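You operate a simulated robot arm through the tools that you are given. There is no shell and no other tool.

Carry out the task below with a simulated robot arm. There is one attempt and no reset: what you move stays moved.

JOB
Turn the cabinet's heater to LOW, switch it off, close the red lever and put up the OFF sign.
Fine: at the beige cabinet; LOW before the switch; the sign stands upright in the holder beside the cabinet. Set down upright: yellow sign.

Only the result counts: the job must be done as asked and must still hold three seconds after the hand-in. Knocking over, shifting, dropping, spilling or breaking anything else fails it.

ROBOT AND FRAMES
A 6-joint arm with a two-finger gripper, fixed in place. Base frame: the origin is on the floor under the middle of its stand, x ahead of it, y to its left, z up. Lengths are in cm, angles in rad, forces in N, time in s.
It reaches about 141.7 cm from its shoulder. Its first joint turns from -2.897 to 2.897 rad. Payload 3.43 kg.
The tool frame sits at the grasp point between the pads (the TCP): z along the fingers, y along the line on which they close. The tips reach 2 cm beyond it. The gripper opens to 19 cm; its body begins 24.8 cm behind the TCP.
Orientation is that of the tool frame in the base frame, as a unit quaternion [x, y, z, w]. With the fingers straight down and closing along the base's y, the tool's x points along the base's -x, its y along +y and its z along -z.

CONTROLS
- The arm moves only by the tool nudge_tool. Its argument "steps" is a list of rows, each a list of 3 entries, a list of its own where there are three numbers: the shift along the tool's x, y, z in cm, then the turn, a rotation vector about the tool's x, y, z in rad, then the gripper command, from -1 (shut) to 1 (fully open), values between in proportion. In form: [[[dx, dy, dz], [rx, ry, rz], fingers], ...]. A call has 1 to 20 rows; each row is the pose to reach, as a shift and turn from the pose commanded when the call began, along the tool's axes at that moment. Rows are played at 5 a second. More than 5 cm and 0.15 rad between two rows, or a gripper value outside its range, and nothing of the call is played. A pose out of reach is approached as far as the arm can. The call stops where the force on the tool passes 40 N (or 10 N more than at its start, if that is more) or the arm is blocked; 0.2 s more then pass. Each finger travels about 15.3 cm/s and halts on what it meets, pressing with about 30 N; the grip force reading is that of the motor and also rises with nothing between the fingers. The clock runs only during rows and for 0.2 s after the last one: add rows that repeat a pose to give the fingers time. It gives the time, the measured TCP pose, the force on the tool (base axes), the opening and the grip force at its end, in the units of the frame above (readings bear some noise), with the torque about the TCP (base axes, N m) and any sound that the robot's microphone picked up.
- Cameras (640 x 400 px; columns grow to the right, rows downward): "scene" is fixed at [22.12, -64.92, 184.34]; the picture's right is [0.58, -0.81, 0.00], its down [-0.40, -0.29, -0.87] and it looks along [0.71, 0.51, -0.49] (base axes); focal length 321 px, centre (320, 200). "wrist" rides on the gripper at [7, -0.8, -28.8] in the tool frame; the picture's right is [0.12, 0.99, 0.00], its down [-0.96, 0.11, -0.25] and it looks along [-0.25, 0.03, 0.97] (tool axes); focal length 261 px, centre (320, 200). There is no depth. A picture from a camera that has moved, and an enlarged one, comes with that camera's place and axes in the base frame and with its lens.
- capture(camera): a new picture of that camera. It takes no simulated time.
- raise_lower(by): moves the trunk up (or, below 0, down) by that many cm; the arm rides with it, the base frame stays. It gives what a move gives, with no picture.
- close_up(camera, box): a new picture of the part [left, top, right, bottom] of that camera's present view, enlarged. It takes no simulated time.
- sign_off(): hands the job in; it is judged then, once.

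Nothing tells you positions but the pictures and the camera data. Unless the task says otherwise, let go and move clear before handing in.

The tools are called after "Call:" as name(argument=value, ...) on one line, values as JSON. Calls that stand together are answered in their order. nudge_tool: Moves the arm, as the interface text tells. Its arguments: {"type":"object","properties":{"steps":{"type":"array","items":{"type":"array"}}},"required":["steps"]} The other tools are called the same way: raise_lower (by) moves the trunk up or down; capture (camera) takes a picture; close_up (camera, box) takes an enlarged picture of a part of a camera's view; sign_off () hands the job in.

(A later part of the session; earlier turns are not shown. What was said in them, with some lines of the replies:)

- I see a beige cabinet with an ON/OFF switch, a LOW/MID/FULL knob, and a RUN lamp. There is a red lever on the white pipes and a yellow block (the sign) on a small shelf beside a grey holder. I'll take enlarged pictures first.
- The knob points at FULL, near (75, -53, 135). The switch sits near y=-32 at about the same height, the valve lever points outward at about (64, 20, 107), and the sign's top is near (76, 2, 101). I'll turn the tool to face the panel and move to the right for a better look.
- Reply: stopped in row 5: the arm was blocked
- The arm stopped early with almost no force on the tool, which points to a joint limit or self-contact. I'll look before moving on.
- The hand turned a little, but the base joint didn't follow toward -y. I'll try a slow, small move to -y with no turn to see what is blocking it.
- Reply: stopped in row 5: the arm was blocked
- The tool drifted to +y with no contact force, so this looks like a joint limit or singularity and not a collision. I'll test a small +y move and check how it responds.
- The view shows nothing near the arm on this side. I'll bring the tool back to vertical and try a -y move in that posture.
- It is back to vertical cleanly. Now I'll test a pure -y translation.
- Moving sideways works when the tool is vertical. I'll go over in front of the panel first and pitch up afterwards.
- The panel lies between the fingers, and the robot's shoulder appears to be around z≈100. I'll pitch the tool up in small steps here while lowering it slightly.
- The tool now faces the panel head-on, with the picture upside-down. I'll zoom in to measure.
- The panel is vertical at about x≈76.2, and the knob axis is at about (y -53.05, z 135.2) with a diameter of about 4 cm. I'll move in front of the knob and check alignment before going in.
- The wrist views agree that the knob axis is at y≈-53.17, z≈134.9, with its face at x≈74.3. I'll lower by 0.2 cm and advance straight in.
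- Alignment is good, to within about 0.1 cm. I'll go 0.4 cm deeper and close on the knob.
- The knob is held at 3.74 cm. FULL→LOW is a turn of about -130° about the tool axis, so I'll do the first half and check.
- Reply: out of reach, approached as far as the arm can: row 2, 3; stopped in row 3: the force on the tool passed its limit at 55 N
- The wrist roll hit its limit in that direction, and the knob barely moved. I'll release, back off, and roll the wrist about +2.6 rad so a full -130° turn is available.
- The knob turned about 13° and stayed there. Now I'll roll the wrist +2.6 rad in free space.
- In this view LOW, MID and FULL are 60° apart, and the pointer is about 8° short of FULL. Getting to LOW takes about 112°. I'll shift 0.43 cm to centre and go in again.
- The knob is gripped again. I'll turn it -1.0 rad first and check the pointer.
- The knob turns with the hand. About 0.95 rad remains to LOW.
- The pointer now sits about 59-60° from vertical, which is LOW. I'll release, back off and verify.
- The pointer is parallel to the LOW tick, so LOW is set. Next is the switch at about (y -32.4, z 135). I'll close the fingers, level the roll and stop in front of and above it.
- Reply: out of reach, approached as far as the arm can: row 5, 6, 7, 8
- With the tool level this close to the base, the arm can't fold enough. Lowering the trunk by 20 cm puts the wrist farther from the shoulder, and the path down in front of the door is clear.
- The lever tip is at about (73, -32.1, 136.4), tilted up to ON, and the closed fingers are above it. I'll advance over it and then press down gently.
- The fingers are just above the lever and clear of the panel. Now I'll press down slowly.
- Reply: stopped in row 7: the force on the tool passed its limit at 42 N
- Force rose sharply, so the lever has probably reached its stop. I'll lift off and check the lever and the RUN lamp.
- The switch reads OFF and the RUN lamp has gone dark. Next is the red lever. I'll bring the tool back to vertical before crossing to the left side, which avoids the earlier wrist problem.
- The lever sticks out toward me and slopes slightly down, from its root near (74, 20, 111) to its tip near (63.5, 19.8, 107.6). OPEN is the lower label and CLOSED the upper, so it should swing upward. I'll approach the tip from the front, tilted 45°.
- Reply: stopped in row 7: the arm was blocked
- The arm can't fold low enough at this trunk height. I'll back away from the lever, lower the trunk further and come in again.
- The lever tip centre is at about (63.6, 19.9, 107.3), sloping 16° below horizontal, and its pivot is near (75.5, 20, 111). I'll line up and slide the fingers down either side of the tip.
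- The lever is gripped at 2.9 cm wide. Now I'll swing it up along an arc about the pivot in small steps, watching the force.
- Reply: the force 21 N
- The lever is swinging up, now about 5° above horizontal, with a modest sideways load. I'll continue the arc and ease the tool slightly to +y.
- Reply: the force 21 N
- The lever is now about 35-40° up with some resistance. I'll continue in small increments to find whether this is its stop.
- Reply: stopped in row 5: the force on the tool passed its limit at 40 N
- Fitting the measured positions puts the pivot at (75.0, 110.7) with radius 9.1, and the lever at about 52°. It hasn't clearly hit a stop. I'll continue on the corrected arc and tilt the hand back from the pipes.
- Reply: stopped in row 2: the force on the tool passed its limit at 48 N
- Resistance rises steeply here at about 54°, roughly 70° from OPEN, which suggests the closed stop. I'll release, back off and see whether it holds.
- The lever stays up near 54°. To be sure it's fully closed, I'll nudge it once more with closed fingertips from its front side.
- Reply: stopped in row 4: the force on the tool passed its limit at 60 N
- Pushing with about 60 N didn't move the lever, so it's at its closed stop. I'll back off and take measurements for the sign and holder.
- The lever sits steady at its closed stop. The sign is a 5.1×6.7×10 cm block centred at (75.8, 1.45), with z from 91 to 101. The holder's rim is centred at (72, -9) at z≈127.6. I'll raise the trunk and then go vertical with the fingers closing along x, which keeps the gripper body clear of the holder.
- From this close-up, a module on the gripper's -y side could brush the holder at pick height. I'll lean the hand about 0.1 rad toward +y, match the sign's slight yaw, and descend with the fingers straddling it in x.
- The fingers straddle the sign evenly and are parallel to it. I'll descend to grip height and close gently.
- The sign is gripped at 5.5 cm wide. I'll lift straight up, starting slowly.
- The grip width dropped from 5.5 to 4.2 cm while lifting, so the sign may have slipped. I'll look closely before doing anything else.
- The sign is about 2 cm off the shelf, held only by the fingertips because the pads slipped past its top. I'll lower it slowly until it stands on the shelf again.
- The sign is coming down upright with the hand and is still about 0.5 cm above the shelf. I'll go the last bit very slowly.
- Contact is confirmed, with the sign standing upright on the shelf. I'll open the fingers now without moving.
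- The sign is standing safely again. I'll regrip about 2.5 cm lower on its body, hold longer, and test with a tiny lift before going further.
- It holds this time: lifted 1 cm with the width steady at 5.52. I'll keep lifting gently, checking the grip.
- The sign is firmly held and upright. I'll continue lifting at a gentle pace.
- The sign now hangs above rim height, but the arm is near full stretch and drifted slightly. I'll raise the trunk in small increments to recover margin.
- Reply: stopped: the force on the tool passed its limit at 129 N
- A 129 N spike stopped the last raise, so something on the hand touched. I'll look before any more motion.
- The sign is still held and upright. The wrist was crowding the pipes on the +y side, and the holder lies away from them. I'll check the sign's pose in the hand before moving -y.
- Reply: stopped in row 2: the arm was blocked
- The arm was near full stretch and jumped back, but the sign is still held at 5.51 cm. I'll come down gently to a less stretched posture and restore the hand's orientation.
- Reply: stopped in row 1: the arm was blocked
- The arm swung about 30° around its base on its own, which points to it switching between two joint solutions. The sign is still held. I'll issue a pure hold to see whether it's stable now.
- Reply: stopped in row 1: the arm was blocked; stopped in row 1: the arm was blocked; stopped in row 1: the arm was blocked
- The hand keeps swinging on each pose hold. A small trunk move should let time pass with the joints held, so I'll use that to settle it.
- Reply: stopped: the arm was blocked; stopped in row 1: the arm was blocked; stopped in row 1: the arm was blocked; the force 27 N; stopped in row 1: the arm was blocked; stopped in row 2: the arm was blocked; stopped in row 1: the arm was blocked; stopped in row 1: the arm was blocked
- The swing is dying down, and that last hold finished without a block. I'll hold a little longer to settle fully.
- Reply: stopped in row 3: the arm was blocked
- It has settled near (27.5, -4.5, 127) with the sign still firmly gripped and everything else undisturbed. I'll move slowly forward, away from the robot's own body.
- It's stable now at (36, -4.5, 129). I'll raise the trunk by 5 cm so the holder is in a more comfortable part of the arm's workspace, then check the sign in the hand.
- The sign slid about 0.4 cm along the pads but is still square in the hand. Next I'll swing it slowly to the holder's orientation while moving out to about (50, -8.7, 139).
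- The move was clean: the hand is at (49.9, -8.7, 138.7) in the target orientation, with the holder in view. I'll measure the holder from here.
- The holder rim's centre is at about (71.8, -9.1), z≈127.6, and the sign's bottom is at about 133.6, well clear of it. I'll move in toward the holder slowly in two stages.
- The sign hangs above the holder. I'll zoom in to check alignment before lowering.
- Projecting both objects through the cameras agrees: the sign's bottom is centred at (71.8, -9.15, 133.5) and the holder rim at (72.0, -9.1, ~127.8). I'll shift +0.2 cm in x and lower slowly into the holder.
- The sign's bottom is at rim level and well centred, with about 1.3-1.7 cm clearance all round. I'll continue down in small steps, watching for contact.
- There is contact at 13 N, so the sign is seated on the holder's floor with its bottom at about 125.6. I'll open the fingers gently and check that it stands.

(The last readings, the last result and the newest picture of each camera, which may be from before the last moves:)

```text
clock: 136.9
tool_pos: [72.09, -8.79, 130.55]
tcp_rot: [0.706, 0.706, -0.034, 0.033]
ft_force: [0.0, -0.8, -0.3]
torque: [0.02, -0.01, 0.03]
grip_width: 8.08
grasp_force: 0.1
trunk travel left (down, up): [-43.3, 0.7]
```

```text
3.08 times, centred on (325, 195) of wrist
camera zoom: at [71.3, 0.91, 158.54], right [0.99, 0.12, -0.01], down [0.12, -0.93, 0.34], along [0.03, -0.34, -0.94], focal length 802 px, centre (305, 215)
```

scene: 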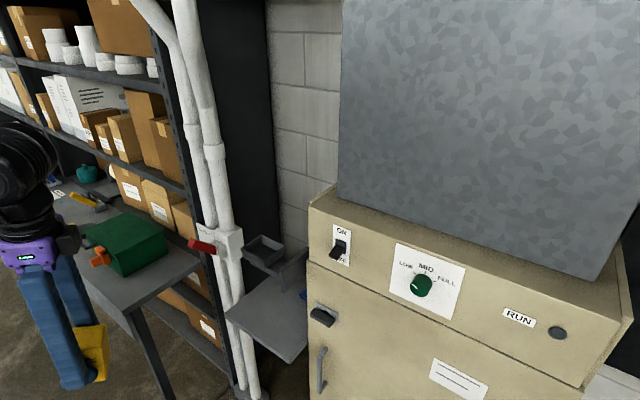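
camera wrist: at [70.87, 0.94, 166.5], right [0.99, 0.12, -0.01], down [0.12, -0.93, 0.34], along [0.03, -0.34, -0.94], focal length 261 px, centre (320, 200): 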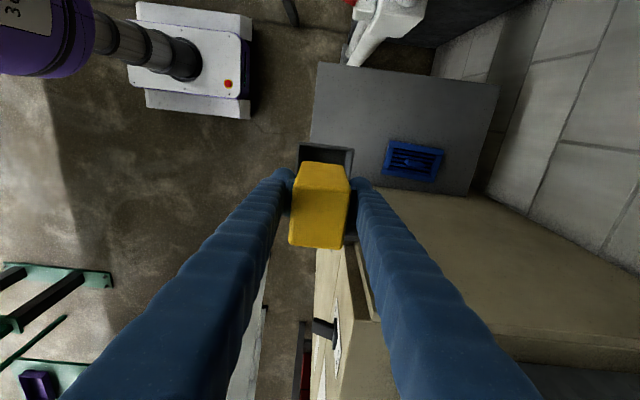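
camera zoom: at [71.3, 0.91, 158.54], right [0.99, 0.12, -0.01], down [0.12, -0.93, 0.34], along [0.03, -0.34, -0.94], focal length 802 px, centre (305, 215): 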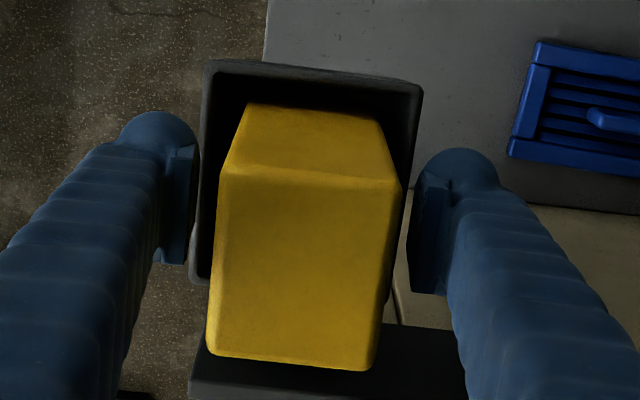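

The sign stands by itself in the holder and the fingers are clear on both sides. I'll rise straight along the tool axis first.

Call:
nudge_tool(steps=[[[0, 0, -0.4], [0, 0, 0], -0.15], [[0, 0, -1.0], [0, 0, 0], -0.15], [[0, 0, -1.8], [0, 0, 0], -0.15], [[0, 0, -2.8], [0, 0, 0], -0.15], [[0, 0, -3.8], [0, 0, 0], -0.15], [[0, 0, -4.8], [0, 0, 0], -0.15], [[0, 0, -5.8], [0, 0, 0], -0.15], [[0, 0, -6.8], [0, 0, 0], -0.15], [[0, 0, -7.8], [0, 0, 0], -0.15], [[0, 0, -8.6], [0, 0, 0], -0.15], [[0, 0, -9.2], [0, 0, 0], -0.15], [[0, 0, -9.5], [0, 0, 0], -0.15], [[0, 0, -9.5], [0, 0, 0], -0.15]])

Call:
close_up(camera="scene", box=[225, 180, 321, 270])

Call:
capture(camera="wrist")

```text
clock: 139.7
tool_pos: [72.05, -7.83, 140.27]
tcp_rot: [0.707, 0.706, -0.033, 0.034]
ft_force: [0.1, -0.2, 0.6]
torque: [0.0, 0.01, 0.04]
grip_width: 8.09
grasp_force: 0.2
trunk travel left (down, up): [-43.3, 0.7]
```

```text
4.44 times, centred on (273, 225) of scene
camera zoom: at [22.12, -64.92, 184.34], right [0.58, -0.81, 0.0], down [-0.4, -0.29, -0.87], along [0.71, 0.51, -0.49], focal length 1425 px, centre (529, 89)
```

zoom: 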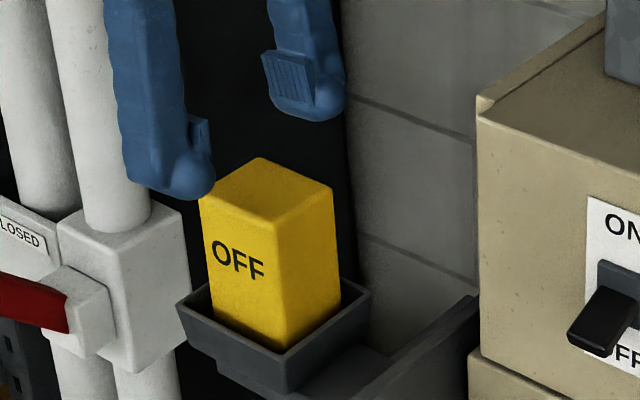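

```text
taken
camera wrist: at [71.2, 1.83, 168.05], right [0.99, 0.12, -0.01], down [0.12, -0.93, 0.34], along [0.03, -0.34, -0.94], focal length 261 px, centre (320, 200)
```

wrist: 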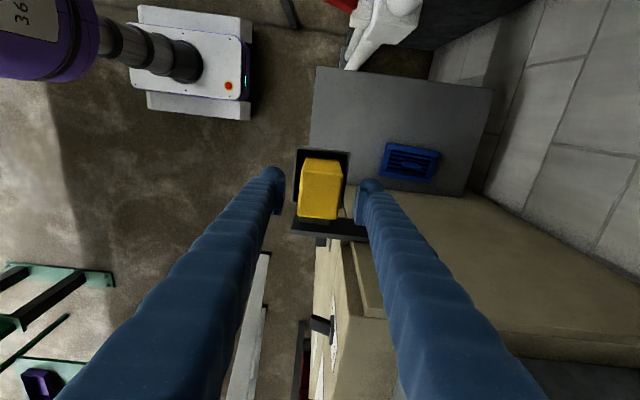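

The sign stands upright in the holder and the fingertips are about 2.5 cm above its top. I'll now withdraw slowly toward the robot.

Call:
nudge_tool(steps=[[[0, -0.3, -0.1], [0, 0, 0], -0.15], [[0, -0.9, -0.3], [0, 0, 0], -0.15], [[0, -1.8, -0.5], [0, 0, 0], -0.15], [[0, -3.0, -0.5], [0, 0, 0], -0.15], [[0, -4.2, -0.5], [0, 0, 0], -0.15], [[0, -5.6, -0.5], [0, 0, 0], -0.15], [[0, -7.0, -0.5], [0, 0, 0], -0.15], [[0, -8.5, -0.5], [0, 0, 0], -0.15], [[0, -10, -0.5], [0, 0, 0], -0.15], [[0, -11.5, -0.5], [0, 0, 0], -0.15], [[0, -13, -0.5], [0, 0, 0], -0.15], [[0, -14.5, -0.5], [0, 0, 0], -0.15], [[0, -16, -0.5], [0, 0, 0], -0.15], [[0, -17.3, -0.5], [0, 0, 0], -0.15], [[0, -18.4, -0.5], [0, 0, 0], -0.15], [[0, -19.2, -0.5], [0, 0, 0], -0.15], [[0, -19.6, -0.5], [0, 0, 0], -0.15], [[0, -19.6, -0.5], [0, 0, 0], -0.15]])

Call:
capture(camera="scene")

Call:
capture(camera="wrist")

Call:
close_up(camera="scene", box=[170, 190, 340, 296])

Call:
close_up(camera="scene", box=[300, 200, 620, 400])

```text
clock: 143.5
tool_pos: [52.57, -7.9, 140.69]
tcp_rot: [0.707, 0.706, -0.034, 0.034]
ft_force: [-0.2, 0.5, -0.6]
torque: [-0.01, 0.03, 0.02]
grip_width: 8.05
grasp_force: 0.0
trunk travel left (down, up): [-43.3, 0.7]
```

```text
taken
```

scene: 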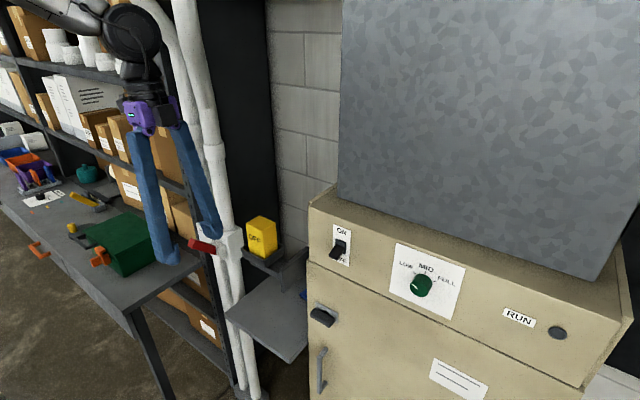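

```text
taken
camera wrist: at [51.61, 1.78, 168.58], right [0.99, 0.12, -0.01], down [0.12, -0.93, 0.34], along [0.03, -0.34, -0.94], focal length 261 px, centre (320, 200)
```

wrist: 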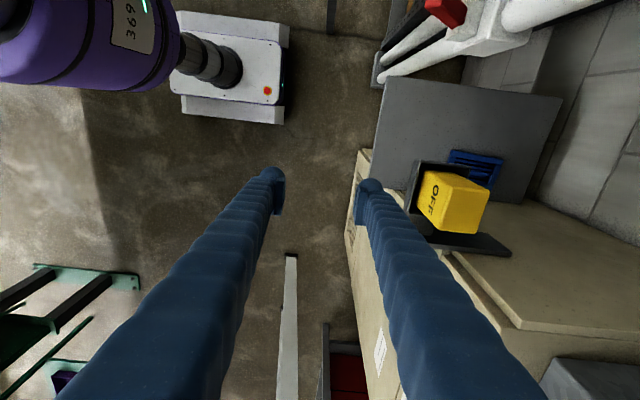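

```text
3.76 times, centred on (255, 243) of scene
camera zoom: at [22.12, -64.92, 184.34], right [0.58, -0.81, 0.0], down [-0.4, -0.29, -0.87], along [0.71, 0.51, -0.49], focal length 1207 px, centre (565, 38)
```

zoom: 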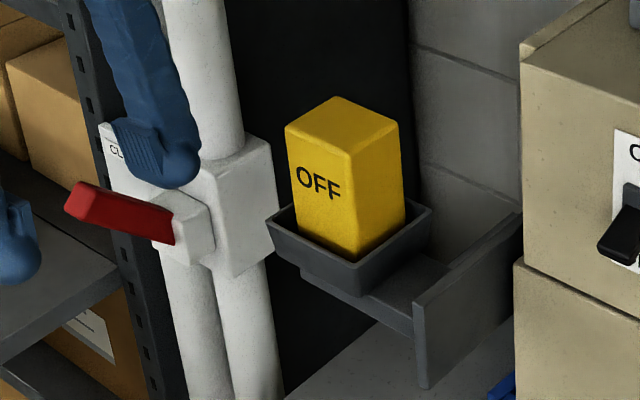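

```text
2.00 times, centred on (460, 300) of scene
camera zoom: at [22.12, -64.92, 184.34], right [0.58, -0.81, 0.0], down [-0.4, -0.29, -0.87], along [0.71, 0.51, -0.49], focal length 641 px, centre (40, 0)
```

zoom: 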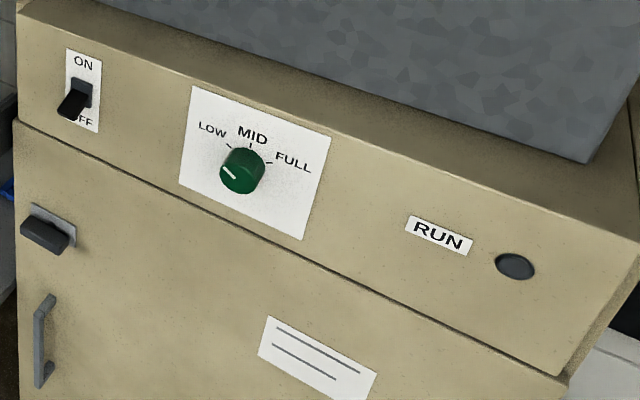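

Everything checks out in the final pictures:
- **Knob:** points to LOW.
- **Switch:** down at OFF, and the RUN lamp is dark.
- **Red lever:** up at its closed stop.
- **OFF sign:** standing upright in the holder beside the cabinet.

The hand is clear, so I'm handing in.

Call:
sign_off()

```text
The job is handed in.
```

The job is handed in. The pictures taken just before hand-in showed all four items done; I don't have the judge's verdict.

- **Heater knob:** turned from FULL to LOW before I touched the switch.
- **Switch:** down at OFF, and the RUN lamp is out.
- **Red lever:** raised to its closed stop. A further push of about 60 N did not move it.
- **OFF sign:** standing upright in the holder beside the cabinet, with the hand withdrawn.

Two things went wrong on the way:

- **First lift of the sign:** it slipped in the fingers about 2 cm above the shelf. I set it back down upright and gripped it again lower down.
- **Uncontrolled swing:** while I was carrying the sign, a force spike of 129 N stopped the arm and it swung for several seconds before settling. I don't know for certain what caused it. The sign stayed in the grip, and I saw nothing else shifted in the pictures afterwards.
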